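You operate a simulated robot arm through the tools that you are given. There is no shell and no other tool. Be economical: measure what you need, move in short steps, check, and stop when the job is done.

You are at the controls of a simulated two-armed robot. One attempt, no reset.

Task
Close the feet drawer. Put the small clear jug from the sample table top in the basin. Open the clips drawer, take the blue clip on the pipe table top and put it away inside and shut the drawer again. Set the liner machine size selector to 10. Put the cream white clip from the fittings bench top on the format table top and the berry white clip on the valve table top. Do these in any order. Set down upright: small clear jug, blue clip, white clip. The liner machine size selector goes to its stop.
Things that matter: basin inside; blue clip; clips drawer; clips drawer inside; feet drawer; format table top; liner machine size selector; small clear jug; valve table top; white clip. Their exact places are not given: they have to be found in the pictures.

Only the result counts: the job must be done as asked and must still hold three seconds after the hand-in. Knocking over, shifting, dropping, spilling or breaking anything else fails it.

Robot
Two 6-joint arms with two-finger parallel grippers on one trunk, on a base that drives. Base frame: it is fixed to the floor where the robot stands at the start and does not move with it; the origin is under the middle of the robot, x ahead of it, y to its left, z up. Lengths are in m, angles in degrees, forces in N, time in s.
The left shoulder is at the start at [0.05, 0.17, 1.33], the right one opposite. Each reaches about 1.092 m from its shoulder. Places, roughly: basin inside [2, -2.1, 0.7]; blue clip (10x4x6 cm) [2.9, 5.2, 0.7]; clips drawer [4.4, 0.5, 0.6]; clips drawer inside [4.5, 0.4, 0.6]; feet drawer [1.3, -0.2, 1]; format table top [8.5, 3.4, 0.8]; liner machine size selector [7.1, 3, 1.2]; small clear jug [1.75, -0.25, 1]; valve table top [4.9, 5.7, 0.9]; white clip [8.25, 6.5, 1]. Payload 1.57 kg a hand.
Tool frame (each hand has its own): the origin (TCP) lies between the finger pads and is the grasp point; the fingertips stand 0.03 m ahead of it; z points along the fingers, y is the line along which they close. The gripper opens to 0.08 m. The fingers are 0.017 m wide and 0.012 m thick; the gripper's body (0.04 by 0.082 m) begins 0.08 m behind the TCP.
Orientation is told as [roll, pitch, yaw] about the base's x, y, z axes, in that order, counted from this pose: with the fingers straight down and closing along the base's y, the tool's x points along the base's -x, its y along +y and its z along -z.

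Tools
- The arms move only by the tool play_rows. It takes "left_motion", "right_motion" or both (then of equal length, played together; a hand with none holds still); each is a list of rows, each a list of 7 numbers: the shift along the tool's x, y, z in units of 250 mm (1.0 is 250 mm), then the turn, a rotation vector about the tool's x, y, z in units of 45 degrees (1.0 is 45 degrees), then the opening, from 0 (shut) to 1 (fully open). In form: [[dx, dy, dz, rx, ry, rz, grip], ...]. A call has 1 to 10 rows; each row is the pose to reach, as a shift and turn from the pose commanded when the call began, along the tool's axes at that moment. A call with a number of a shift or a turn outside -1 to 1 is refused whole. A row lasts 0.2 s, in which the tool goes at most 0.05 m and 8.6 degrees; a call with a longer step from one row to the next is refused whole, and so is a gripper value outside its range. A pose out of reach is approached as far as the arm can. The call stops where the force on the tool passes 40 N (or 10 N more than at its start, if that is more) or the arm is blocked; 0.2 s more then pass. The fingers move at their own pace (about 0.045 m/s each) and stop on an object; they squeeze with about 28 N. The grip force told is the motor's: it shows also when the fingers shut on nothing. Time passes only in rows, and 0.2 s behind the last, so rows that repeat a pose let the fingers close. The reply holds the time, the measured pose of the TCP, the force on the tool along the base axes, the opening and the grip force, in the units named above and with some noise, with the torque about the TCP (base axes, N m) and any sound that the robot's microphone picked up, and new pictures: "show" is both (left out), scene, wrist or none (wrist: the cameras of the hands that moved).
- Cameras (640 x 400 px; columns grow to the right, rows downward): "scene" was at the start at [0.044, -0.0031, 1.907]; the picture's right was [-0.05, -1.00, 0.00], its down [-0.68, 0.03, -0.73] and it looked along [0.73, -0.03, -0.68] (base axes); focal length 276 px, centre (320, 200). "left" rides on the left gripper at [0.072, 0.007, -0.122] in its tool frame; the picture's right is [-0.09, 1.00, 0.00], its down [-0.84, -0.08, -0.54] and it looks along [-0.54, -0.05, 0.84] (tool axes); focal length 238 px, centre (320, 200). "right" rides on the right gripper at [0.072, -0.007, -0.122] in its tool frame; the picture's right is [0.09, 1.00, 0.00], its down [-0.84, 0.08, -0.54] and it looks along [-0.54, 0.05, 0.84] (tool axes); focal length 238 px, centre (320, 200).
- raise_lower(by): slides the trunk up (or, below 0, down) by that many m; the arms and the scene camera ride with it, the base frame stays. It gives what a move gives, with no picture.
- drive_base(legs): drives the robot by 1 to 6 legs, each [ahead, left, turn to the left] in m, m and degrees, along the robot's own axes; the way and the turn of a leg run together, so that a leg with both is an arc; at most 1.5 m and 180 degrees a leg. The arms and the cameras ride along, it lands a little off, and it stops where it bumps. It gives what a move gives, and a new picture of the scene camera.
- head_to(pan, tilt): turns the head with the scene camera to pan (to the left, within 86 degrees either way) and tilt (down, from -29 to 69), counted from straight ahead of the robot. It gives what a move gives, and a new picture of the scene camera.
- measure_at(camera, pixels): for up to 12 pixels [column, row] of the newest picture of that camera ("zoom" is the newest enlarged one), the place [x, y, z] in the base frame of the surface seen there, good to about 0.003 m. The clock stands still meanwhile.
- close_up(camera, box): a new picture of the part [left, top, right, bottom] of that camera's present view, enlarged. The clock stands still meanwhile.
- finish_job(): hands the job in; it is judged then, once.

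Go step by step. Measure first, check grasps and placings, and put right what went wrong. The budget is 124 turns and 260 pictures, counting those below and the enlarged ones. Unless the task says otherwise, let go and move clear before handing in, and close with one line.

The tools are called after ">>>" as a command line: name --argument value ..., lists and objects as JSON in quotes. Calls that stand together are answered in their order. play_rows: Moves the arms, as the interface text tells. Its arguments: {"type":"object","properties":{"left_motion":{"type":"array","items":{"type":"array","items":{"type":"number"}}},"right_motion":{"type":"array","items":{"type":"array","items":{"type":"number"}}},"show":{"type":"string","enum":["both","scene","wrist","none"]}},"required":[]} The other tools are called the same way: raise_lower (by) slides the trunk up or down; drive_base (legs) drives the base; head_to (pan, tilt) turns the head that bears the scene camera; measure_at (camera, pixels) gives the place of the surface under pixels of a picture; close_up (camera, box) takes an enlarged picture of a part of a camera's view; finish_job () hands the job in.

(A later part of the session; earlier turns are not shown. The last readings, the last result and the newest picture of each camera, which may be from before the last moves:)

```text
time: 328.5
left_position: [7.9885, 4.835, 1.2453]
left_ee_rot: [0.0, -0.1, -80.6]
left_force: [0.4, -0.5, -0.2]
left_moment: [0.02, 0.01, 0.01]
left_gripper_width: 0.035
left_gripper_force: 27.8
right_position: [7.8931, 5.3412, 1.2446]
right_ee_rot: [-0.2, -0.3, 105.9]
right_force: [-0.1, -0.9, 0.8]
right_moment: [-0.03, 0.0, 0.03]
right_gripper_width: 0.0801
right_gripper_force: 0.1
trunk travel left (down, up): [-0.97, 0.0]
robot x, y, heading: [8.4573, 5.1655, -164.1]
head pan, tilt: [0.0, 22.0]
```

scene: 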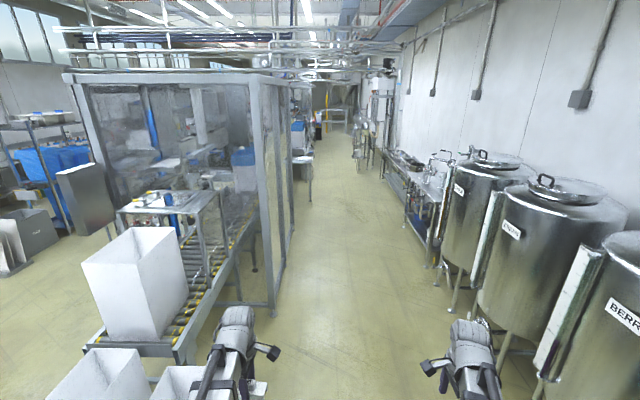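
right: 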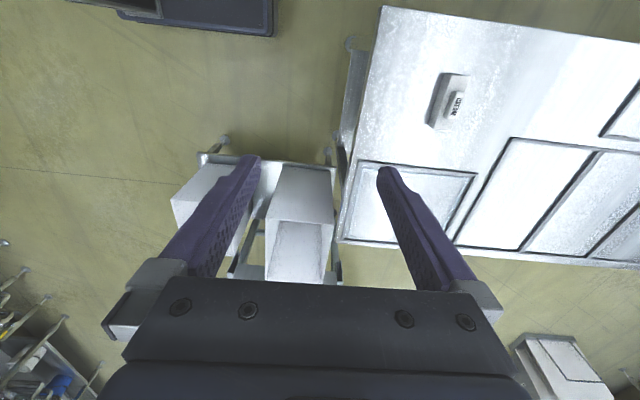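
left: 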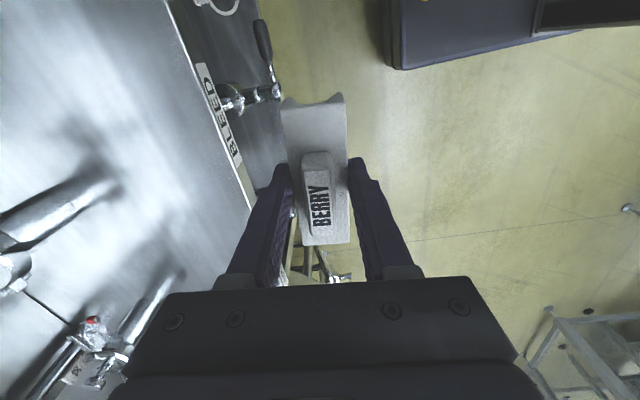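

There's a straight aisle along -u. I'll measure its edges.

>>> measure_at --camera "scene" --pixels '[[272, 315], [290, 240], [540, 390], [535, 340], [452, 312], [428, 262], [445, 260], [410, 160], [430, 170], [300, 160], [480, 290], [415, 210]]'

>>> close_up --camera "scene" --box '[280, 80, 480, 240]'

```text
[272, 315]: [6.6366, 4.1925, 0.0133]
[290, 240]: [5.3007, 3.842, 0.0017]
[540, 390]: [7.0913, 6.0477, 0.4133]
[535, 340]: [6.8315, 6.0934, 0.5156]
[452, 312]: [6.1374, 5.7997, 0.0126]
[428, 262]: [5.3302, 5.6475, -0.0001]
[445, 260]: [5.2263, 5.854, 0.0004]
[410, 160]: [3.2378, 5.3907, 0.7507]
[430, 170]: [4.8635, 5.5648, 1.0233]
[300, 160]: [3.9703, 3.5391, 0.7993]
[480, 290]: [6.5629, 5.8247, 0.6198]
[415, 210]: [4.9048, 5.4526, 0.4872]
```

```text
2.50 times, centred on (380, 160) of scene
```

zoom: 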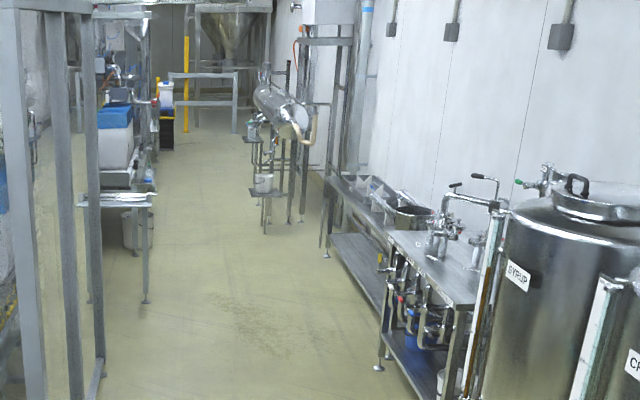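

The aisle runs from v=2.15 to v=3.7. I'll centre in it and drive toward the valve table.

>>> drive_base --legs '[[0, -0.4, 0.5], [1.2, 0, 0], [1.3, 0, 0]]'

>>> head_to --pan -45 --tilt 35

>>> close_up --camera "scene" --box '[200, 60, 520, 260]'

```text
time: 342.8
left_position: [5.48, 4.5049, 1.2447]
left_ee_rot: [0.1, 0.0, -79.8]
left_force: [-0.1, -0.7, -1.0]
left_moment: [0.02, 0.0, 0.01]
left_gripper_width: 0.0351
left_gripper_force: 28.1
right_position: [5.3782, 5.009, 1.2443]
right_ee_rot: [-0.4, -0.3, 106.5]
right_force: [0.2, 0.2, 0.7]
right_moment: [0.01, 0.03, -0.04]
right_gripper_width: 0.0803
right_gripper_force: 0.0
trunk travel left (down, up): [-0.97, 0.0]
robot x, y, heading: [5.943, 4.838, -163.3]
head pan, tilt: [0.0, 22.0]
```

scene: 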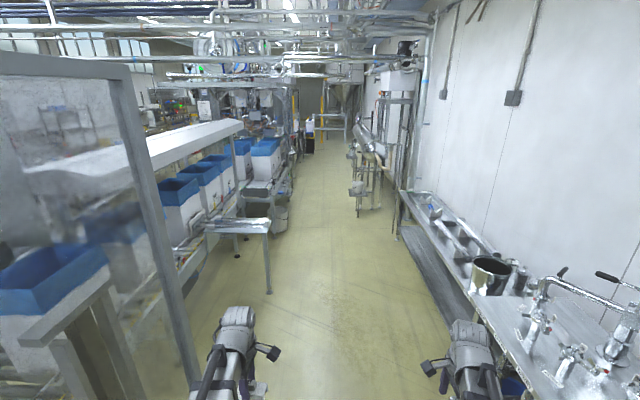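

```text
time: 343.9
left_position: [5.48, 4.5047, 1.2449]
left_ee_rot: [0.2, 0.0, -79.8]
left_force: [-0.2, 0.0, 0.2]
left_moment: [-0.01, 0.0, 0.0]
left_gripper_width: 0.0351
left_gripper_force: 28.1
right_position: [5.3788, 5.0093, 1.2444]
right_ee_rot: [-0.4, -0.2, 106.5]
right_force: [0.4, -0.1, 0.0]
right_moment: [-0.01, -0.02, 0.05]
right_gripper_width: 0.0804
right_gripper_force: 0.1
trunk travel left (down, up): [-0.97, 0.0]
robot x, y, heading: [5.9442, 4.8368, -163.4]
head pan, tilt: [-45.0, 35.0]
```

scene: 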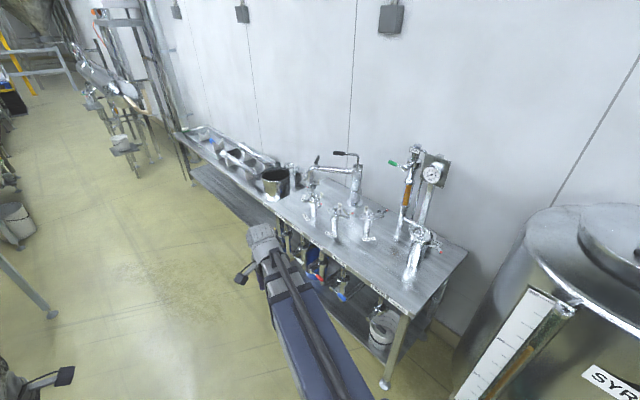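

```text
2.00 times, centred on (360, 160) of scene
```

zoom: 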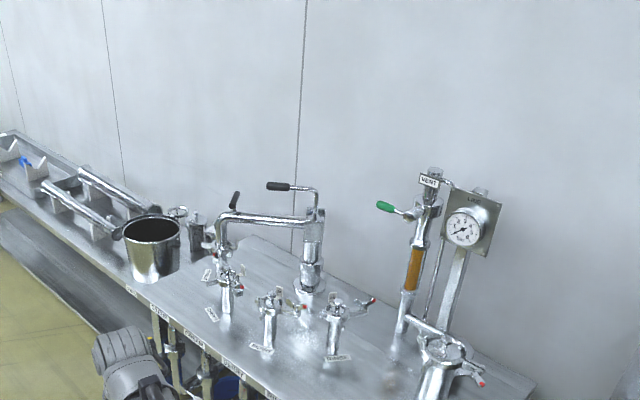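

>>> measure_at --camera "zoom" --pixels '[[270, 380], [500, 385], [370, 365], [335, 350], [270, 345], [430, 375], [250, 300], [380, 300], [530, 385], [400, 330], [240, 350], [310, 290]]'

>>> close_up --camera "scene" --box '[270, 140, 480, 310]'

```text
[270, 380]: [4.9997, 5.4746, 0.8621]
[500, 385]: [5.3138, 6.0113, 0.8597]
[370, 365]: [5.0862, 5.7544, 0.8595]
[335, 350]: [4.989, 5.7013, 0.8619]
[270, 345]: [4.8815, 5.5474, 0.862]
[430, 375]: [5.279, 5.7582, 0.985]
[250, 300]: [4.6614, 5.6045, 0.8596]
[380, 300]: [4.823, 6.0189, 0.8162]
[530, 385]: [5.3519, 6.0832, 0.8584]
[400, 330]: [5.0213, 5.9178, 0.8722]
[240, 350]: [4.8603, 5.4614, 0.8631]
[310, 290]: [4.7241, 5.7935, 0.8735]
```

```text
2.35 times, centred on (375, 225) of scene
```

zoom: 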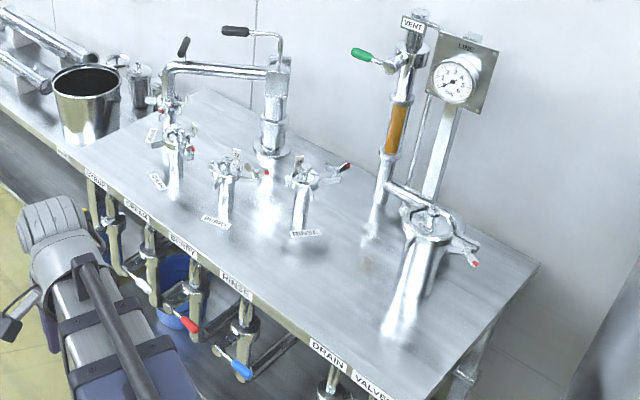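

>>> measure_at --camera "zoom" --pixels '[[320, 270], [290, 260], [350, 290], [300, 325], [303, 220], [400, 300], [425, 240], [300, 180], [330, 340], [220, 210], [345, 165], [250, 290]]'

```text
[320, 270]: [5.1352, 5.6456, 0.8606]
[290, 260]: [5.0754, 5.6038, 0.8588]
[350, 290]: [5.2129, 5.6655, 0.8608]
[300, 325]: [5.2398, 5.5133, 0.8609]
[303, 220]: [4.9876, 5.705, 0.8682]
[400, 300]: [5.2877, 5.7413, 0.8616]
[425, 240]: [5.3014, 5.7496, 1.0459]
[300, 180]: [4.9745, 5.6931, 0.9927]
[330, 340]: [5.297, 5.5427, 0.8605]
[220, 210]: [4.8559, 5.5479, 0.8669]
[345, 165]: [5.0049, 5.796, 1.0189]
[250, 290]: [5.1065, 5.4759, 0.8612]
```

A free spot lies between the RINSE and DRAIN valves at about (5.161,5.597), z 0.861. I'll pull the right hand back, drive 0.35 m on, turn right to face the table, and approach.

>>> play_rows --right_motion '[[0, -0.17, 0, 0, 0, 0, 0.5], [0, -0.34, 0, 0, 0, 0, 0.5], [0, -0.4, 0, 0, 0, 0, 0.5]]' --show "none"

>>> drive_base --legs '[[0.35, 0, 0], [0, 0, -90], [0.15, 0, 0]]'

>>> head_to --pan 10 --tilt 48

```text
time: 344.7
left_position: [5.4788, 4.5036, 1.2442]
left_ee_rot: [0.1, -0.1, -79.8]
left_force: [-0.1, -0.6, -0.2]
left_moment: [0.01, 0.01, 0.01]
left_gripper_width: 0.0353
left_gripper_force: 27.5
right_position: [5.4454, 5.0402, 1.244]
right_ee_rot: [-0.4, -0.2, 106.6]
right_force: [-0.1, -1.5, 0.3]
right_moment: [-0.01, 0.03, 0.01]
right_gripper_width: 0.04
right_gripper_force: 0.0
right hand out of reach, approached as far as the arm can: row 2, 3
trunk travel left (down, up): [-0.97, 0.0]
robot x, y, heading: [5.9466, 4.8386, -163.1]
head pan, tilt: [-45.0, 35.0]
```

```text
time: 351.8
left_position: [5.234, 5.3515, 1.2449]
left_ee_rot: [0.2, 0.0, -169.9]
left_force: [0.0, 0.8, -0.3]
left_moment: [-0.02, -0.01, -0.04]
left_gripper_width: 0.0352
left_gripper_force: 27.9
right_position: [5.7696, 5.3852, 1.2437]
right_ee_rot: [-0.5, -0.2, 16.5]
right_force: [-0.7, -0.7, 0.0]
right_moment: [0.01, 0.0, -0.04]
right_gripper_width: 0.0398
right_gripper_force: 0.0
trunk travel left (down, up): [-0.97, 0.0]
robot x, y, heading: [5.5701, 4.8859, 106.2]
head pan, tilt: [-45.0, 35.0]
```

scene: 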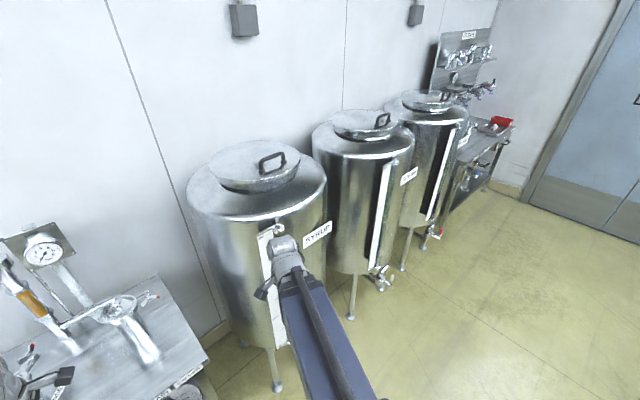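

```text
time: 353.0
left_position: [5.2358, 5.3513, 1.2447]
left_ee_rot: [0.1, 0.0, -169.9]
left_force: [-0.1, -0.6, -0.2]
left_moment: [-0.04, 0.0, 0.01]
left_gripper_width: 0.0352
left_gripper_force: 27.9
right_position: [5.7703, 5.3852, 1.2453]
right_ee_rot: [-0.5, -0.2, 16.5]
right_force: [1.5, -0.7, -0.2]
right_moment: [0.0, 0.02, 0.01]
right_gripper_width: 0.0399
right_gripper_force: 0.1
trunk travel left (down, up): [-0.97, 0.0]
robot x, y, heading: [5.5665, 4.886, 106.2]
head pan, tilt: [10.0, 48.0]
```

scene: 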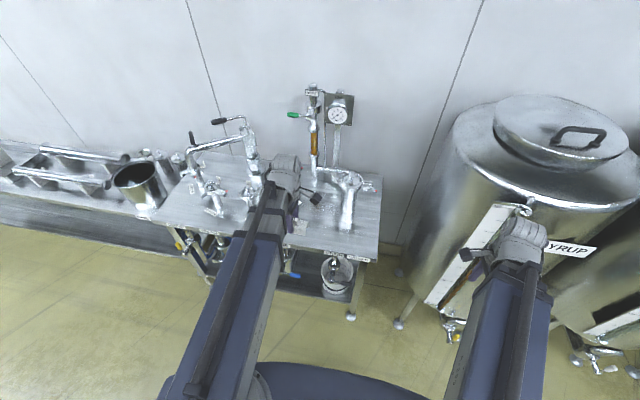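

>>> measure_at --camera "scene" --pixels '[[460, 250], [435, 300], [400, 325], [500, 215], [312, 95], [335, 185], [350, 215]]'

>>> play_rows --left_motion '[[-0.02, -0.17, 0, 0, 0, 0, 0], [-0.04, -0.34, 0, 0, 0, 0, 0], [-0.06, -0.51, 0, 0, 0, 0, 0], [-0.08, -0.68, 0, 0, 0, 0, 0], [-0.1, -0.85, 0, 0, 0, 0, 0], [-0.124, -1.0, 0, 0, 0, 0, 0]]' --show "wrist"

```text
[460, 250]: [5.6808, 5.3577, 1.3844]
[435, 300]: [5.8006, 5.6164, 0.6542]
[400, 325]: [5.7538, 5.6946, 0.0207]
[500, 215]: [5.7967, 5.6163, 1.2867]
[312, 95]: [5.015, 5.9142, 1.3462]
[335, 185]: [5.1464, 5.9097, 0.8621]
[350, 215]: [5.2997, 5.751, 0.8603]
```

```text
time: 354.4
left_position: [5.1606, 5.5917, 1.2447]
left_ee_rot: [0.2, 0.0, -170.0]
left_force: [0.0, 0.4, 0.2]
left_moment: [0.01, 0.02, 0.04]
left_gripper_width: 0.0353
left_gripper_force: 28.5
right_position: [5.7689, 5.3849, 1.2444]
right_ee_rot: [-0.5, -0.2, 16.5]
right_force: [0.4, 0.2, -0.4]
right_moment: [0.01, 0.0, -0.01]
right_gripper_width: 0.0401
right_gripper_force: 0.1
trunk travel left (down, up): [-0.97, 0.0]
robot x, y, heading: [5.5689, 4.8848, 106.4]
head pan, tilt: [10.0, 48.0]
```

left: 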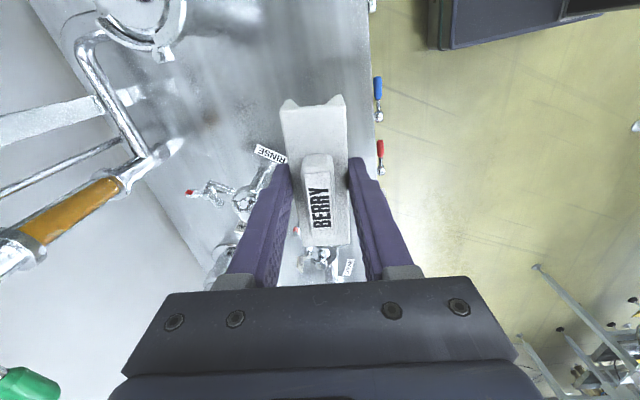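

>>> raise_lower --by -0.31

>>> close_up --camera "left" --box '[0, 0, 640, 400]'

```text
time: 357.5
left_position: [5.16, 5.5903, 0.9349]
left_ee_rot: [0.1, 0.0, -170.0]
left_force: [0.5, -0.4, -0.9]
left_moment: [0.0, -0.02, -0.02]
left_gripper_width: 0.0352
left_gripper_force: 27.8
right_position: [5.7691, 5.3853, 0.9351]
right_ee_rot: [-0.5, -0.1, 16.4]
right_force: [0.7, -0.6, 0.9]
right_moment: [0.0, -0.01, -0.02]
right_gripper_width: 0.0402
right_gripper_force: 0.0
trunk travel left (down, up): [-0.66, 0.31]
robot x, y, heading: [5.5692, 4.8873, 106.3]
head pan, tilt: [10.0, 48.0]
```

```text
1.00 times, centred on (320, 200) of left (not enlarged: the box is as wide or as high as the picture)
```

zoom: 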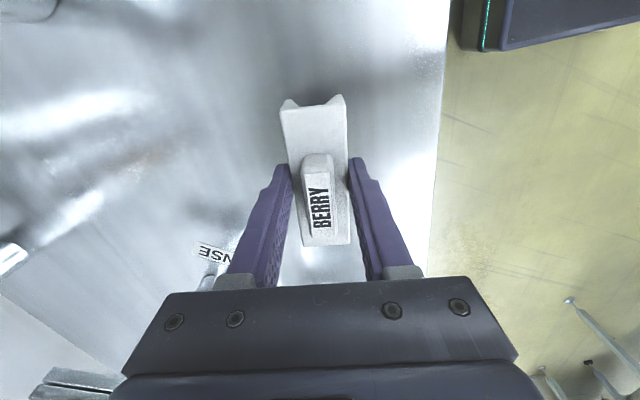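

>>> raise_lower --by -0.031

>>> raise_lower --by -0.005

```text
time: 358.3
left_position: [5.1612, 5.5898, 0.9018]
left_ee_rot: [0.2, 0.1, -170.0]
left_force: [0.9, -0.1, 0.9]
left_moment: [0.0, -0.02, -0.03]
left_gripper_width: 0.0351
left_gripper_force: 27.9
right_position: [5.7691, 5.3845, 0.9033]
right_ee_rot: [-0.5, -0.2, 16.4]
right_force: [-0.3, 1.2, -0.3]
right_moment: [-0.01, -0.03, 0.02]
right_gripper_width: 0.0401
right_gripper_force: 0.1
trunk travel left (down, up): [-0.629, 0.341]
robot x, y, heading: [5.563, 4.8854, 106.4]
head pan, tilt: [10.0, 48.0]
```

```text
time: 358.8
left_position: [5.1607, 5.5907, 0.9013]
left_ee_rot: [0.0, 0.1, -169.9]
left_force: [-3.2, 6.0, 25.5]
left_moment: [0.18, -0.06, 0.01]
left_gripper_width: 0.0351
left_gripper_force: 28.5
right_position: [5.7704, 5.384, 0.9002]
right_ee_rot: [-0.4, -0.2, 16.4]
right_force: [0.8, 0.0, 0.3]
right_moment: [-0.03, 0.01, -0.02]
right_gripper_width: 0.04
right_gripper_force: 0.1
trunk travel left (down, up): [-0.624, 0.346]
robot x, y, heading: [5.5672, 4.8846, 106.5]
head pan, tilt: [10.0, 48.0]
```

Contact. I'll release, rise, and retract.

>>> play_rows --left_motion '[[0, 0, 0, 0, 0, 0, 0.6], [0, 0, 0, 0, 0, 0, 0.9], [0, 0, 0, 0, 0, 0, 0.9], [0, 0, 0, 0, 0, 0, 0.9]]' --show "none"

>>> raise_lower --by 0.346

>>> play_rows --left_motion '[[0, 0.17, 0, 0, 0, 0, 0.9], [0, 0.34, 0, 0, 0, 0, 0.9], [0, 0.51, 0, 0, 0, 0, 0.9], [0, 0.68, 0, 0, 0, 0, 0.9], [0, 0.85, 0, 0, 0, 0, 0.9], [0, 1.0, 0, 0, 0, 0, 0.9]]' --show "both"

```text
time: 359.8
left_position: [5.1607, 5.5917, 0.8987]
left_ee_rot: [0.1, 0.0, -169.9]
left_force: [-0.1, -0.1, 0.2]
left_moment: [-0.04, -0.01, 0.01]
left_gripper_width: 0.0721
left_gripper_force: 0.0
right_position: [5.769, 5.3849, 0.899]
right_ee_rot: [-0.5, -0.2, 16.4]
right_force: [-0.1, -0.2, 1.0]
right_moment: [0.01, -0.03, 0.01]
right_gripper_width: 0.0398
right_gripper_force: 0.0
trunk travel left (down, up): [-0.624, 0.346]
robot x, y, heading: [5.5708, 4.8856, 106.1]
head pan, tilt: [10.0, 48.0]
```

```text
time: 363.2
left_position: [5.1622, 5.5905, 1.2458]
left_ee_rot: [0.1, 0.0, -170.0]
left_force: [-0.7, -0.5, -0.1]
left_moment: [-0.01, 0.01, 0.0]
left_gripper_width: 0.0719
left_gripper_force: 0.1
right_position: [5.7692, 5.3848, 1.2445]
right_ee_rot: [-0.5, -0.2, 16.4]
right_force: [0.4, 0.1, 0.9]
right_moment: [0.01, -0.04, 0.02]
right_gripper_width: 0.0399
right_gripper_force: 0.1
trunk travel left (down, up): [-0.97, 0.0]
robot x, y, heading: [5.5632, 4.8866, 106.1]
head pan, tilt: [10.0, 48.0]
```

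```text
time: 364.6
left_position: [5.2044, 5.3428, 1.2444]
left_ee_rot: [0.1, 0.0, -169.9]
left_force: [-0.6, -0.3, -0.2]
left_moment: [-0.02, -0.03, -0.02]
left_gripper_width: 0.072
left_gripper_force: 0.1
right_position: [5.769, 5.3832, 1.2455]
right_ee_rot: [-0.4, -0.2, 16.4]
right_force: [-0.3, 0.9, 0.7]
right_moment: [0.01, -0.02, 0.01]
right_gripper_width: 0.0399
right_gripper_force: 0.0
trunk travel left (down, up): [-0.97, 0.0]
robot x, y, heading: [5.5729, 4.8858, 106.6]
head pan, tilt: [10.0, 48.0]
```

scene: 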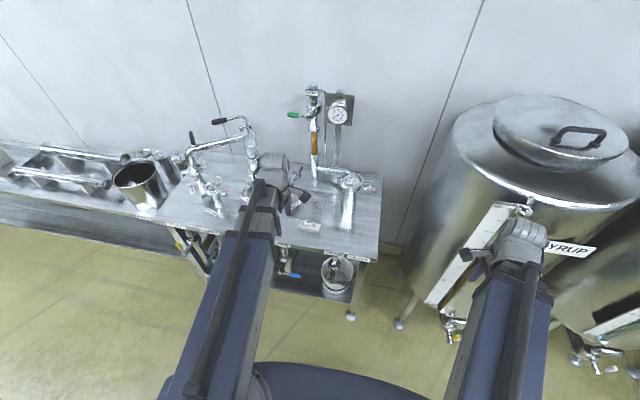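
left: 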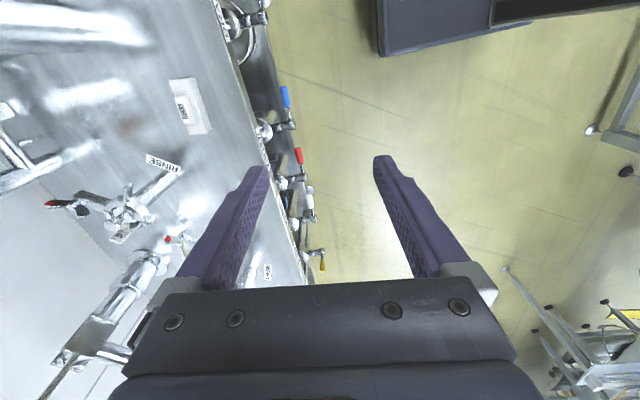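

The berry clip is on the valve table. The blue clip is near (2.9,5.2), further to the left, so I'll sidestep along the wall tables.

>>> drive_base --legs '[[-0.1, 0, 0], [0, 1.2, 0]]'

>>> head_to --pan 40 --tilt 38

>>> close_up --camera "scene" --box '[160, 100, 480, 300]'

```text
time: 371.4
left_position: [4.09, 4.9126, 1.2445]
left_ee_rot: [0.2, 0.0, -170.1]
left_force: [0.0, 0.0, 0.1]
left_moment: [0.03, -0.01, 0.0]
left_gripper_width: 0.0719
left_gripper_force: 0.0
right_position: [4.6555, 4.951, 1.2443]
right_ee_rot: [-0.5, -0.2, 16.2]
right_force: [0.3, 0.4, -0.3]
right_moment: [0.02, -0.02, 0.0]
right_gripper_width: 0.0401
right_gripper_force: 0.0
trunk travel left (down, up): [-0.97, 0.0]
robot x, y, heading: [4.4477, 4.4527, 106.4]
head pan, tilt: [10.0, 48.0]
```

scene: 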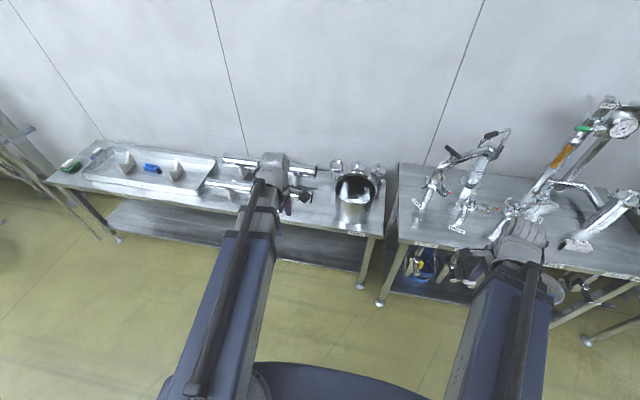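

```text
time: 372.3
left_position: [4.0897, 4.9118, 1.244]
left_ee_rot: [0.1, 0.0, -170.1]
left_force: [-0.6, 0.0, 0.2]
left_moment: [-0.01, 0.0, -0.02]
left_gripper_width: 0.072
left_gripper_force: 0.2
right_position: [4.6555, 4.9506, 1.2442]
right_ee_rot: [-0.5, -0.2, 16.2]
right_force: [-0.6, 0.4, 0.0]
right_moment: [0.01, -0.01, 0.0]
right_gripper_width: 0.0399
right_gripper_force: 0.1
trunk travel left (down, up): [-0.97, 0.0]
robot x, y, heading: [4.4525, 4.4504, 106.3]
head pan, tilt: [40.0, 38.0]
```

scene: 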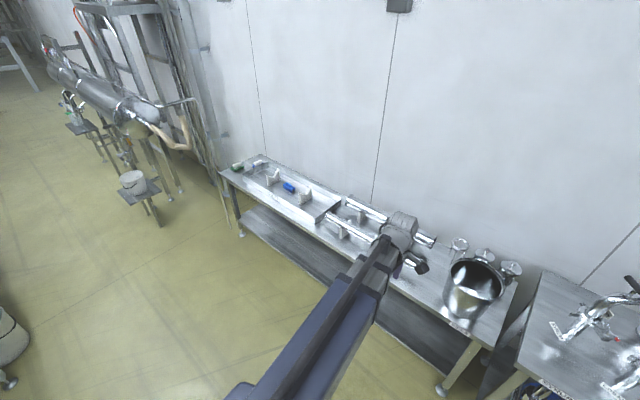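

```text
2.00 times, centred on (320, 200) of scene
```

zoom: 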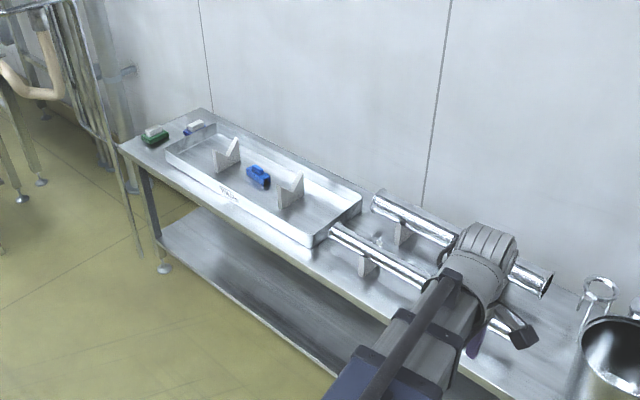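

The blue clip sits in a tray between V-blocks, at about (288,187). I'll measure it and the obstacles around it.

>>> measure_at --camera "scene" --pixels '[[288, 187], [288, 183], [270, 178], [305, 198], [218, 172], [240, 230], [185, 145], [160, 105], [135, 190], [160, 220], [335, 195], [310, 215]]'

>>> drive_base --legs '[[0, 0.9, 0.2]]'

>>> head_to --pan 12 --tilt 42

>>> close_up --camera "scene" --box '[220, 90, 420, 240]'

```text
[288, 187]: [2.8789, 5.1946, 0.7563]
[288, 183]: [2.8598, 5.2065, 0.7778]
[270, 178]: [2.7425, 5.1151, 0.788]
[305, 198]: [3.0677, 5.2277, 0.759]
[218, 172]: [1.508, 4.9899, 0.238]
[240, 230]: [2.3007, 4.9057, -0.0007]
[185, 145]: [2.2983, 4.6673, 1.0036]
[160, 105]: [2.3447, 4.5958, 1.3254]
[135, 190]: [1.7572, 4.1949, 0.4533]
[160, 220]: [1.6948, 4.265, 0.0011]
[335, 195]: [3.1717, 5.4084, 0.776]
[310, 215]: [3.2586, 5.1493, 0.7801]
```

```text
time: 377.1
left_position: [3.2251, 4.6544, 1.2448]
left_ee_rot: [0.0, 0.0, -169.5]
left_force: [0.7, 0.5, 0.6]
left_moment: [0.0, 0.01, 0.01]
left_gripper_width: 0.0721
left_gripper_force: 0.0
right_position: [3.7898, 4.698, 1.245]
right_ee_rot: [-0.5, -0.2, 16.7]
right_force: [-0.4, -0.9, 0.8]
right_moment: [0.01, -0.01, 0.0]
right_gripper_width: 0.0401
right_gripper_force: 0.1
trunk travel left (down, up): [-0.97, 0.0]
robot x, y, heading: [3.5928, 4.1981, 106.7]
head pan, tilt: [40.0, 38.0]
```

scene: 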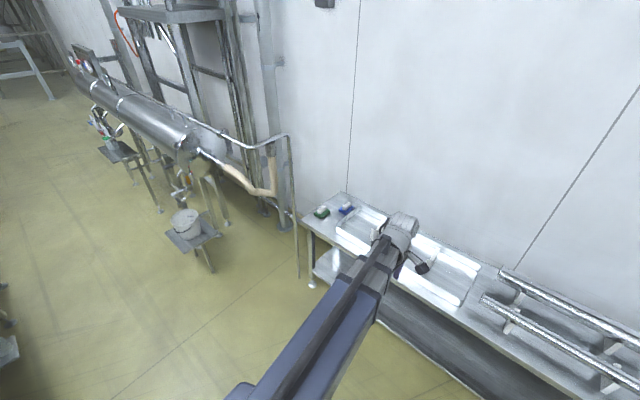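

```text
time: 378.0
left_position: [3.2261, 4.6528, 1.2444]
left_ee_rot: [0.0, 0.0, -169.6]
left_force: [-0.1, 0.2, -0.6]
left_moment: [0.03, -0.02, 0.0]
left_gripper_width: 0.0719
left_gripper_force: 0.2
right_position: [3.7904, 4.6963, 1.2444]
right_ee_rot: [-0.5, -0.2, 16.8]
right_force: [0.1, 0.6, -0.2]
right_moment: [-0.01, 0.02, 0.01]
right_gripper_width: 0.0399
right_gripper_force: 0.1
trunk travel left (down, up): [-0.97, 0.0]
robot x, y, heading: [3.5896, 4.1974, 106.8]
head pan, tilt: [12.0, 42.0]
```

scene: 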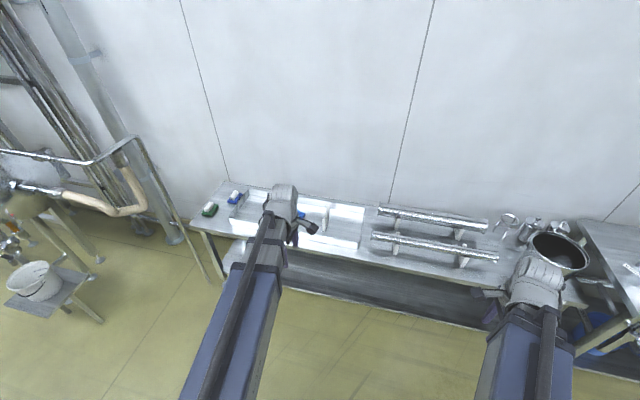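

```text
2.67 times, centred on (320, 165) of scene
```

zoom: 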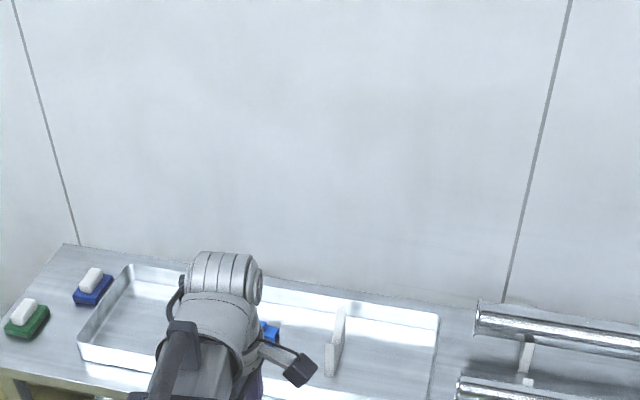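

The blue clip in the tray is at (2.88,5.195). I'll drive closer and look down at it with the left wrist camera.

>>> drive_base --legs '[[0, 0.13, 0], [0.4, 0, 0]]'

>>> close_up --camera "left" --box '[0, 0, 640, 400]'

```text
time: 381.4
left_position: [2.9891, 4.9985, 1.2446]
left_ee_rot: [0.2, 0.0, -169.7]
left_force: [1.1, 0.7, -0.1]
left_moment: [0.0, -0.01, 0.02]
left_gripper_width: 0.072
left_gripper_force: 0.1
right_position: [3.5536, 5.0417, 1.2451]
right_ee_rot: [-0.5, -0.3, 16.6]
right_force: [-0.2, -0.1, -0.9]
right_moment: [-0.03, -0.04, -0.02]
right_gripper_width: 0.0397
right_gripper_force: 0.0
trunk travel left (down, up): [-0.97, 0.0]
robot x, y, heading: [3.3513, 4.543, 106.4]
head pan, tilt: [12.0, 42.0]
```

scene: 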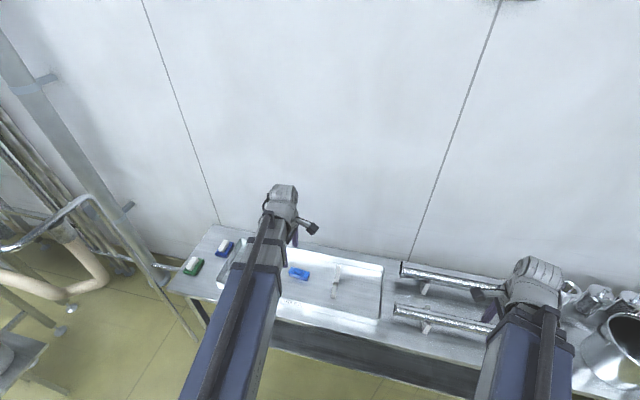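

```text
1.00 times, centred on (320, 200) of left (not enlarged: the box is as wide or as high as the picture)
```

zoom: 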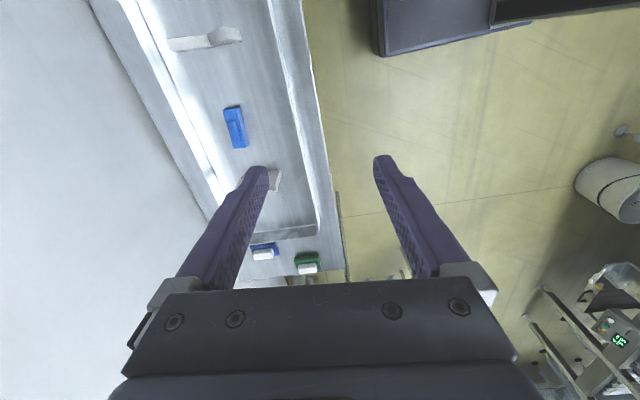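

>>> measure_at --camera "zoom" --pixels '[[236, 128], [231, 108], [241, 146], [228, 128], [245, 128], [255, 130], [234, 120], [238, 138], [215, 130], [275, 180]]'

>>> close_up --camera "left" --box '[180, 80, 300, 180]'

>>> close_up --camera "scene" --box '[230, 235, 390, 325]'

```text
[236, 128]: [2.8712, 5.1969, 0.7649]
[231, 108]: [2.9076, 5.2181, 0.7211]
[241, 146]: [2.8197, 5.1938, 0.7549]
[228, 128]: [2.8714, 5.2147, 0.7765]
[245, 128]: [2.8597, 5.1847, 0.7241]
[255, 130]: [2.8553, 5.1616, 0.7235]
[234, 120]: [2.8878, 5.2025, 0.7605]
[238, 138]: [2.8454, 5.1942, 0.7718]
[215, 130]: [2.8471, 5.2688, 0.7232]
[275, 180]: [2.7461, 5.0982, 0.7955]
```

```text
4.00 times, centred on (240, 130) of left
```

zoom: 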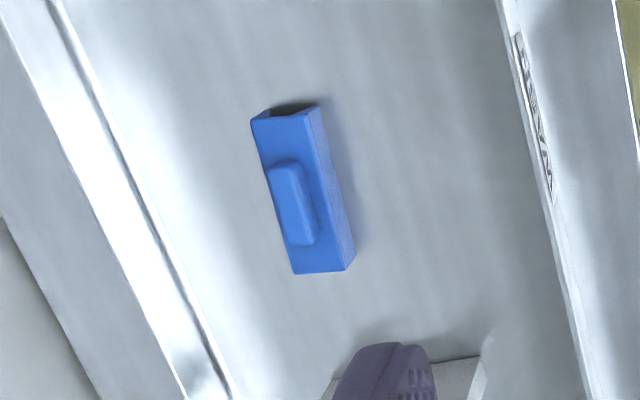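

```text
4.00 times, centred on (310, 280) of scene
```

zoom: 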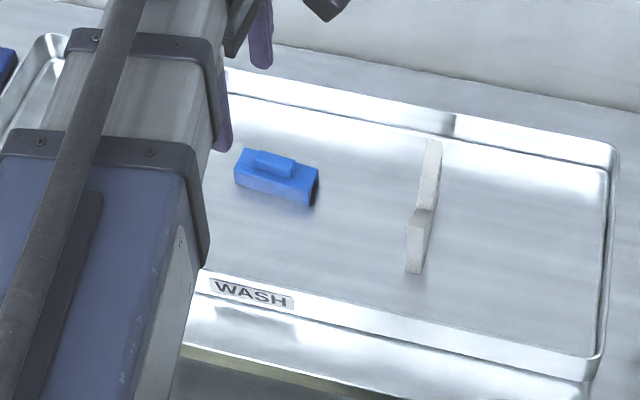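

>>> measure_at --camera "zoom" --pixels '[[245, 184], [300, 198], [272, 190], [273, 163], [250, 160], [305, 178], [245, 170], [310, 185], [225, 200], [430, 150], [420, 260]]'

```text
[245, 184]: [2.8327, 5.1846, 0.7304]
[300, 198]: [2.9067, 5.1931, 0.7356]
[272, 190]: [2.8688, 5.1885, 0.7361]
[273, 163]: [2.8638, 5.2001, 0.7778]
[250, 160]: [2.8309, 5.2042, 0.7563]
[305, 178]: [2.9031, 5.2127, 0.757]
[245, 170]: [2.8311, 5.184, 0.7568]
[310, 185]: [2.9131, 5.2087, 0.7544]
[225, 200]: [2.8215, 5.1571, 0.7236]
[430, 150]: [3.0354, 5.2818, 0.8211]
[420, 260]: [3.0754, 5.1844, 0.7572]
```

The blue clip is centred at (2.866,5.206), yaw 6.6°, base z 0.723. I'll move above it.

>>> play_rows --left_motion '[[-0.056, -0.15, 0, 0, 0, 0.015, 1], [-0.112, -0.3, 0, 0, 0, 0.03, 1], [-0.168, -0.45, 0, 0, 0, 0.045, 1], [-0.224, -0.6, 0, 0, 0, 0.06, 1], [-0.28, -0.75, 0, 0, 0, 0.07, 1], [-0.336, -0.905, 0, 0, 0, 0.08, 1]]' --show "none"

>>> raise_lower --by -0.36

>>> close_up --camera "left" --box '[0, 0, 640, 400]'

>>> head_to --pan 0 --tilt 50

```text
time: 382.8
left_position: [2.863, 5.2085, 1.2447]
left_ee_rot: [0.2, 0.0, -173.4]
left_force: [-0.8, -0.8, 0.7]
left_moment: [-0.03, 0.02, 0.0]
left_gripper_width: 0.0799
left_gripper_force: 0.1
right_position: [3.5527, 5.0429, 1.2454]
right_ee_rot: [-0.4, -0.2, 16.6]
right_force: [0.0, -0.2, -0.5]
right_moment: [-0.02, 0.02, 0.0]
right_gripper_width: 0.0399
right_gripper_force: 0.1
trunk travel left (down, up): [-0.97, 0.0]
robot x, y, heading: [3.3543, 4.5406, 106.5]
head pan, tilt: [12.0, 42.0]
```

```text
time: 386.2
left_position: [2.865, 5.2068, 0.8857]
left_ee_rot: [0.0, 0.0, -173.3]
left_force: [-0.1, -0.2, 0.4]
left_moment: [-0.02, 0.02, -0.01]
left_gripper_width: 0.0799
left_gripper_force: 0.0
right_position: [3.5531, 5.0409, 0.8853]
right_ee_rot: [-0.5, -0.1, 16.6]
right_force: [0.5, -0.8, -0.3]
right_moment: [0.01, 0.02, -0.03]
right_gripper_width: 0.0401
right_gripper_force: 0.0
trunk travel left (down, up): [-0.61, 0.36]
robot x, y, heading: [3.3517, 4.5409, 106.8]
head pan, tilt: [12.0, 42.0]
```

```text
1.00 times, centred on (320, 200) of left (not enlarged: the box is as wide or as high as the picture)
```

zoom: 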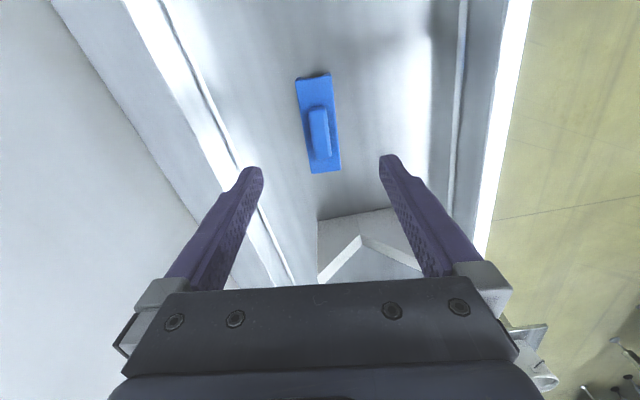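

```text
time: 387.0
left_position: [2.8652, 5.2063, 0.8848]
left_ee_rot: [0.1, 0.0, -173.4]
left_force: [0.5, 0.4, -0.4]
left_moment: [0.05, -0.03, -0.01]
left_gripper_width: 0.08
left_gripper_force: 0.0
right_position: [3.553, 5.0409, 0.8843]
right_ee_rot: [-0.5, -0.2, 16.7]
right_force: [-0.1, 0.0, -0.5]
right_moment: [0.02, 0.0, 0.0]
right_gripper_width: 0.04
right_gripper_force: 0.1
trunk travel left (down, up): [-0.61, 0.36]
robot x, y, heading: [3.3495, 4.5437, 106.5]
head pan, tilt: [0.0, 50.0]
```

scene: 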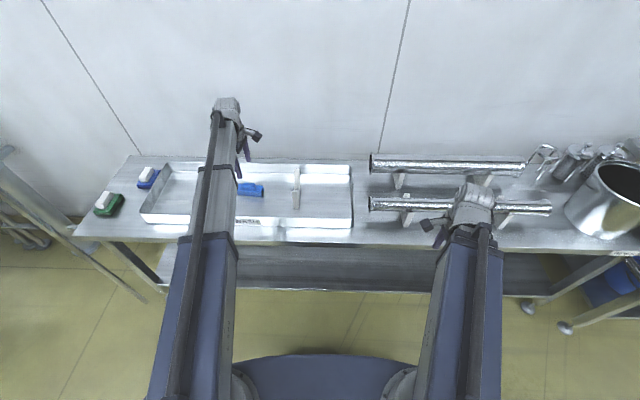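

The right hand looks near the front pipe, so I'll check that clearance before going lower.

>>> measure_at --camera "scene" --pixels '[[390, 203], [540, 208], [510, 240], [350, 241], [400, 212], [435, 222]]'

>>> close_up --camera "right" --box '[0, 0, 640, 400]'

```text
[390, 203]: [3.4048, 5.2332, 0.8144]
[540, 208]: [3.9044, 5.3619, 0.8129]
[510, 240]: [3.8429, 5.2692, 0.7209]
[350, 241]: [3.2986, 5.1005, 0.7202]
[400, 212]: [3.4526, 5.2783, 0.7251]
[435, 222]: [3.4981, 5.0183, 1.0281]
```

```text
1.00 times, centred on (320, 200) of right (not enlarged: the box is as wide or as high as the picture)
```

zoom: 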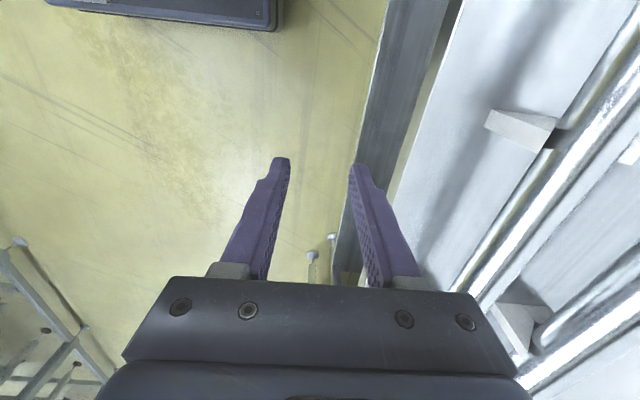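

The clearance is about 9 cm, so that's fine. I'll lower to the grasp height and close.

>>> raise_lower --by -0.122

>>> play_rows --left_motion '[[0, 0, 0, 0, 0, 0, 0], [0, 0, 0, 0, 0, 0, 0], [0, 0, 0, 0, 0, 0, 0], [0, 0, 0, 0, 0, 0, 0]]' --show "wrist"

```text
time: 388.5
left_position: [2.8644, 5.2066, 0.763]
left_ee_rot: [0.2, 0.0, -173.3]
left_force: [0.3, 0.5, 0.1]
left_moment: [-0.02, 0.0, 0.02]
left_gripper_width: 0.0802
left_gripper_force: 0.1
right_position: [3.554, 5.0402, 0.7614]
right_ee_rot: [-0.6, -0.2, 16.6]
right_force: [0.0, -0.5, -0.2]
right_moment: [0.0, 0.0, 0.02]
right_gripper_width: 0.0401
right_gripper_force: 0.1
trunk travel left (down, up): [-0.488, 0.482]
robot x, y, heading: [3.3521, 4.5397, 106.7]
head pan, tilt: [0.0, 50.0]
```

```text
time: 389.5
left_position: [2.8641, 5.2068, 0.7624]
left_ee_rot: [0.1, 0.0, -173.3]
left_force: [-0.5, -0.8, 0.0]
left_moment: [0.05, 0.03, 0.02]
left_gripper_width: 0.0354
left_gripper_force: 25.6
right_position: [3.553, 5.0417, 0.7633]
right_ee_rot: [-0.6, -0.2, 16.6]
right_force: [0.1, -0.1, -0.2]
right_moment: [-0.02, 0.0, -0.01]
right_gripper_width: 0.04
right_gripper_force: 0.0
trunk travel left (down, up): [-0.488, 0.482]
robot x, y, heading: [3.3558, 4.543, 106.8]
head pan, tilt: [0.0, 50.0]
```

left: 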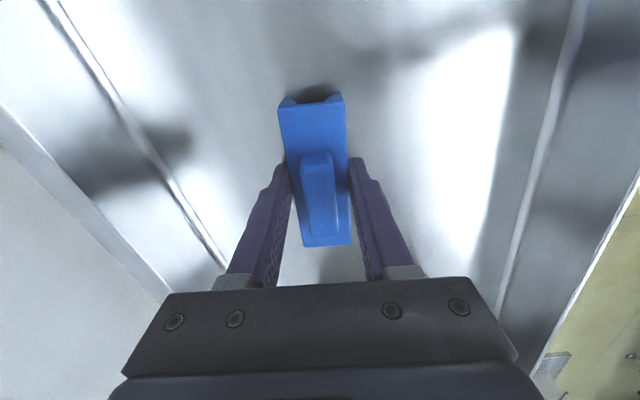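

The blue clip is held at 35 mm. I'll lift it, retract, back into the aisle, and start the trip back to the clips drawer by the known route.

>>> raise_lower --by 0.482

>>> play_rows --left_motion '[[0, 0.18, 0, 0, 0, 0, 0], [0, 0.36, 0, 0, 0, 0, 0], [0, 0.54, 0, 0, 0, 0, 0], [0, 0.72, 0, 0, 0, 0, 0], [0, 0.9, 0, 0, 0, 0, 0]]' --show "wrist"

>>> drive_base --legs '[[-0.45, 0, 0], [0, 0, -90.2], [1.3, 0, 0], [1.3, 0, 0]]'

>>> head_to --pan 0 --tilt 25

```text
refused: 0.482 is not a number from -0.4 to 0.4
```

```text
time: 390.3
left_position: [2.8796, 5.0849, 0.7639]
left_ee_rot: [-1.1, 0.0, -173.5]
left_force: [-1.1, 4.2, 6.5]
left_moment: [-0.22, -0.25, 0.01]
left_gripper_width: 0.035
left_gripper_force: 27.8
right_position: [3.554, 5.0404, 0.7625]
right_ee_rot: [-0.5, -0.2, 16.5]
right_force: [-0.2, 0.2, -0.1]
right_moment: [0.01, -0.02, -0.04]
right_gripper_width: 0.0402
right_gripper_force: 0.1
trunk travel left (down, up): [-0.488, 0.482]
robot x, y, heading: [3.3528, 4.5402, 106.5]
head pan, tilt: [0.0, 50.0]
stopped in row 4 (left hand): the force on the tool passed its limit at 73 N (the readings are from after the stop); the commanded pose is now the measured one
```

left: 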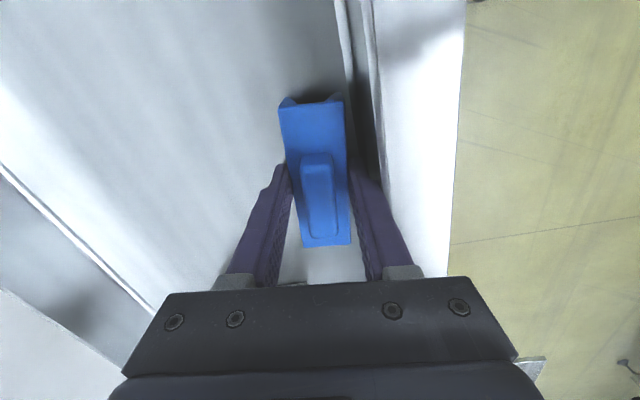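

```text
time: 391.1
left_position: [2.8792, 5.084, 0.7634]
left_ee_rot: [-1.7, -0.3, -173.4]
left_force: [-0.6, 2.4, 6.6]
left_moment: [-0.19, -0.26, -0.03]
left_gripper_width: 0.0348
left_gripper_force: 28.3
right_position: [3.5552, 5.0366, 0.7627]
right_ee_rot: [-0.5, -0.2, 16.5]
right_force: [-0.2, -1.0, 0.2]
right_moment: [-0.01, 0.0, 0.02]
right_gripper_width: 0.0401
right_gripper_force: 0.1
trunk travel left (down, up): [-0.488, 0.482]
robot x, y, heading: [3.3549, 4.5378, 106.4]
head pan, tilt: [0.0, 50.0]
stopped in leg 1: the force on the tool passed its limit at 53 N (the readings are from after the stop); the commanded pose is now the measured one
```

scene: 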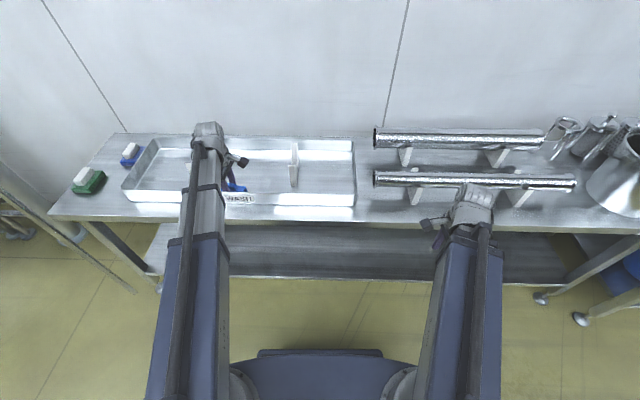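

```text
time: 392.0
left_position: [2.8787, 5.0853, 0.7626]
left_ee_rot: [-1.7, -0.2, -173.5]
left_force: [-0.8, 2.4, 4.4]
left_moment: [-0.14, -0.09, 0.04]
left_gripper_width: 0.0351
left_gripper_force: 28.3
right_position: [3.5553, 5.0369, 0.7623]
right_ee_rot: [-0.4, -0.2, 16.5]
right_force: [-0.1, 0.7, 0.2]
right_moment: [0.01, 0.01, 0.0]
right_gripper_width: 0.04
right_gripper_force: 0.1
trunk travel left (down, up): [-0.488, 0.482]
robot x, y, heading: [3.3542, 4.5357, 106.6]
head pan, tilt: [0.0, 25.0]
```

scene: 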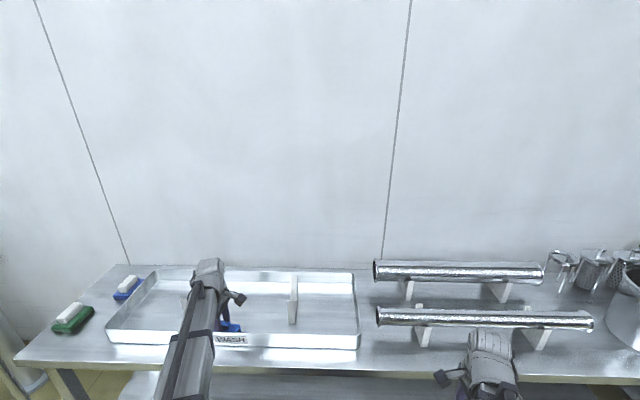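

The raise was refused (the limit is 0.4), so the hand slid into the tray's front wall, and I have to check the tray. I'll back the hand off the wall, lift it, and measure the tray.

>>> play_rows --left_motion '[[0, -0.06, 0, 0, 0, 0, 0], [0, -0.12, 0, 0, 0, 0, 0]]' --show "wrist"

>>> raise_lower --by 0.4

>>> head_to --pan 0 --tilt 50

>>> close_up --camera "scene" --box '[80, 160, 400, 340]'

```text
time: 392.6
left_position: [2.8753, 5.1145, 0.7628]
left_ee_rot: [-1.7, -0.2, -173.4]
left_force: [-1.1, -0.2, 2.7]
left_moment: [-0.05, -0.04, 0.01]
left_gripper_width: 0.0351
left_gripper_force: 28.0
right_position: [3.5555, 5.0364, 0.7633]
right_ee_rot: [-0.5, -0.1, 16.5]
right_force: [0.1, 0.0, 0.3]
right_moment: [0.01, 0.0, 0.03]
right_gripper_width: 0.04
right_gripper_force: 0.1
trunk travel left (down, up): [-0.488, 0.482]
robot x, y, heading: [3.3501, 4.5327, 106.6]
head pan, tilt: [0.0, 25.0]
```

left: 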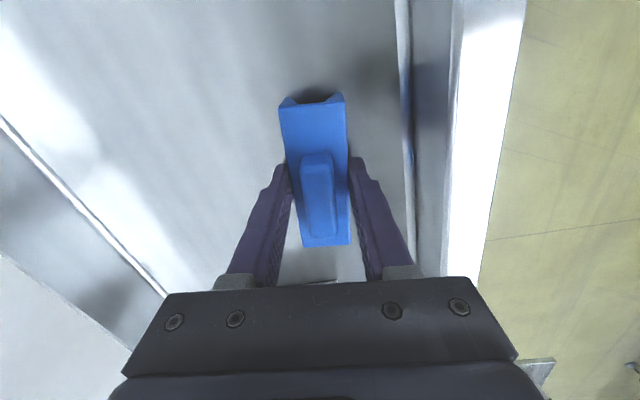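

```text
time: 396.4
left_position: [2.8764, 5.1146, 1.1627]
left_ee_rot: [-1.7, -0.2, -173.5]
left_force: [-0.3, -0.2, -0.1]
left_moment: [0.02, 0.01, 0.01]
left_gripper_width: 0.0351
left_gripper_force: 28.1
right_position: [3.5556, 5.0357, 1.1631]
right_ee_rot: [-0.5, -0.2, 16.5]
right_force: [-0.5, 0.2, -0.2]
right_moment: [0.0, 0.0, -0.03]
right_gripper_width: 0.0401
right_gripper_force: 0.2
trunk travel left (down, up): [-0.888, 0.082]
robot x, y, heading: [3.3547, 4.5396, 106.6]
head pan, tilt: [0.0, 25.0]
```

```text
time: 397.3
left_position: [2.875, 5.113, 1.163]
left_ee_rot: [-1.6, -0.1, -173.5]
left_force: [-0.1, -0.9, -1.2]
left_moment: [0.02, 0.0, 0.0]
left_gripper_width: 0.0349
left_gripper_force: 28.2
right_position: [3.5549, 5.0358, 1.1639]
right_ee_rot: [-0.4, -0.2, 16.5]
right_force: [0.2, 0.0, -0.1]
right_moment: [0.03, 0.01, -0.02]
right_gripper_width: 0.0398
right_gripper_force: 0.1
trunk travel left (down, up): [-0.888, 0.082]
robot x, y, heading: [3.3524, 4.5351, 106.6]
head pan, tilt: [0.0, 50.0]
```

scene: 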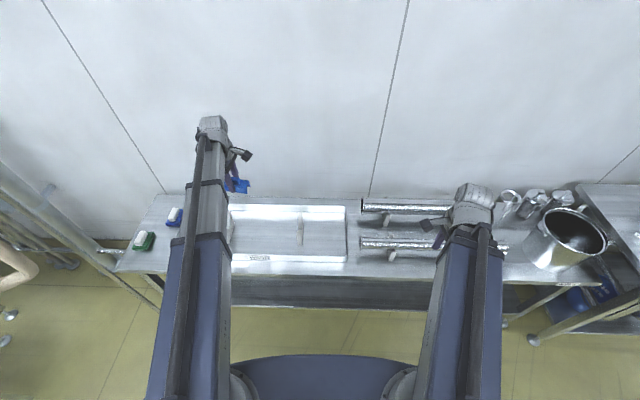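

```text
2.00 times, centred on (240, 250) of scene
```

zoom: 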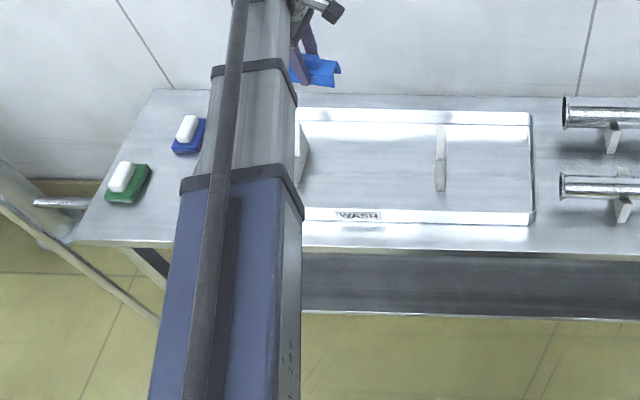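

>>> measure_at --camera "zoom" --pixels '[[440, 128], [440, 188], [440, 150], [532, 220], [532, 115], [320, 212], [480, 222], [500, 240], [350, 205]]'

>>> close_up --camera "left" --box '[0, 0, 640, 400]'

```text
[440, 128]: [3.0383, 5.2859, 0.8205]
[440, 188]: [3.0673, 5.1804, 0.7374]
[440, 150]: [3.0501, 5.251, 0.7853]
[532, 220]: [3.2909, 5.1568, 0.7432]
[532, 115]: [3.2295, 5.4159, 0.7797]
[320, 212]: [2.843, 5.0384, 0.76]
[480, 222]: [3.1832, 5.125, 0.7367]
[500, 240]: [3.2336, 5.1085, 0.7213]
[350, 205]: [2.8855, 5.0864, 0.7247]
```

```text
1.00 times, centred on (320, 200) of left (not enlarged: the box is as wide or as high as the picture)
```

zoom: 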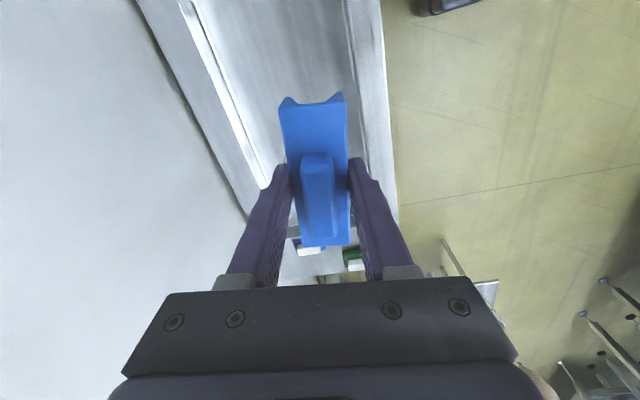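

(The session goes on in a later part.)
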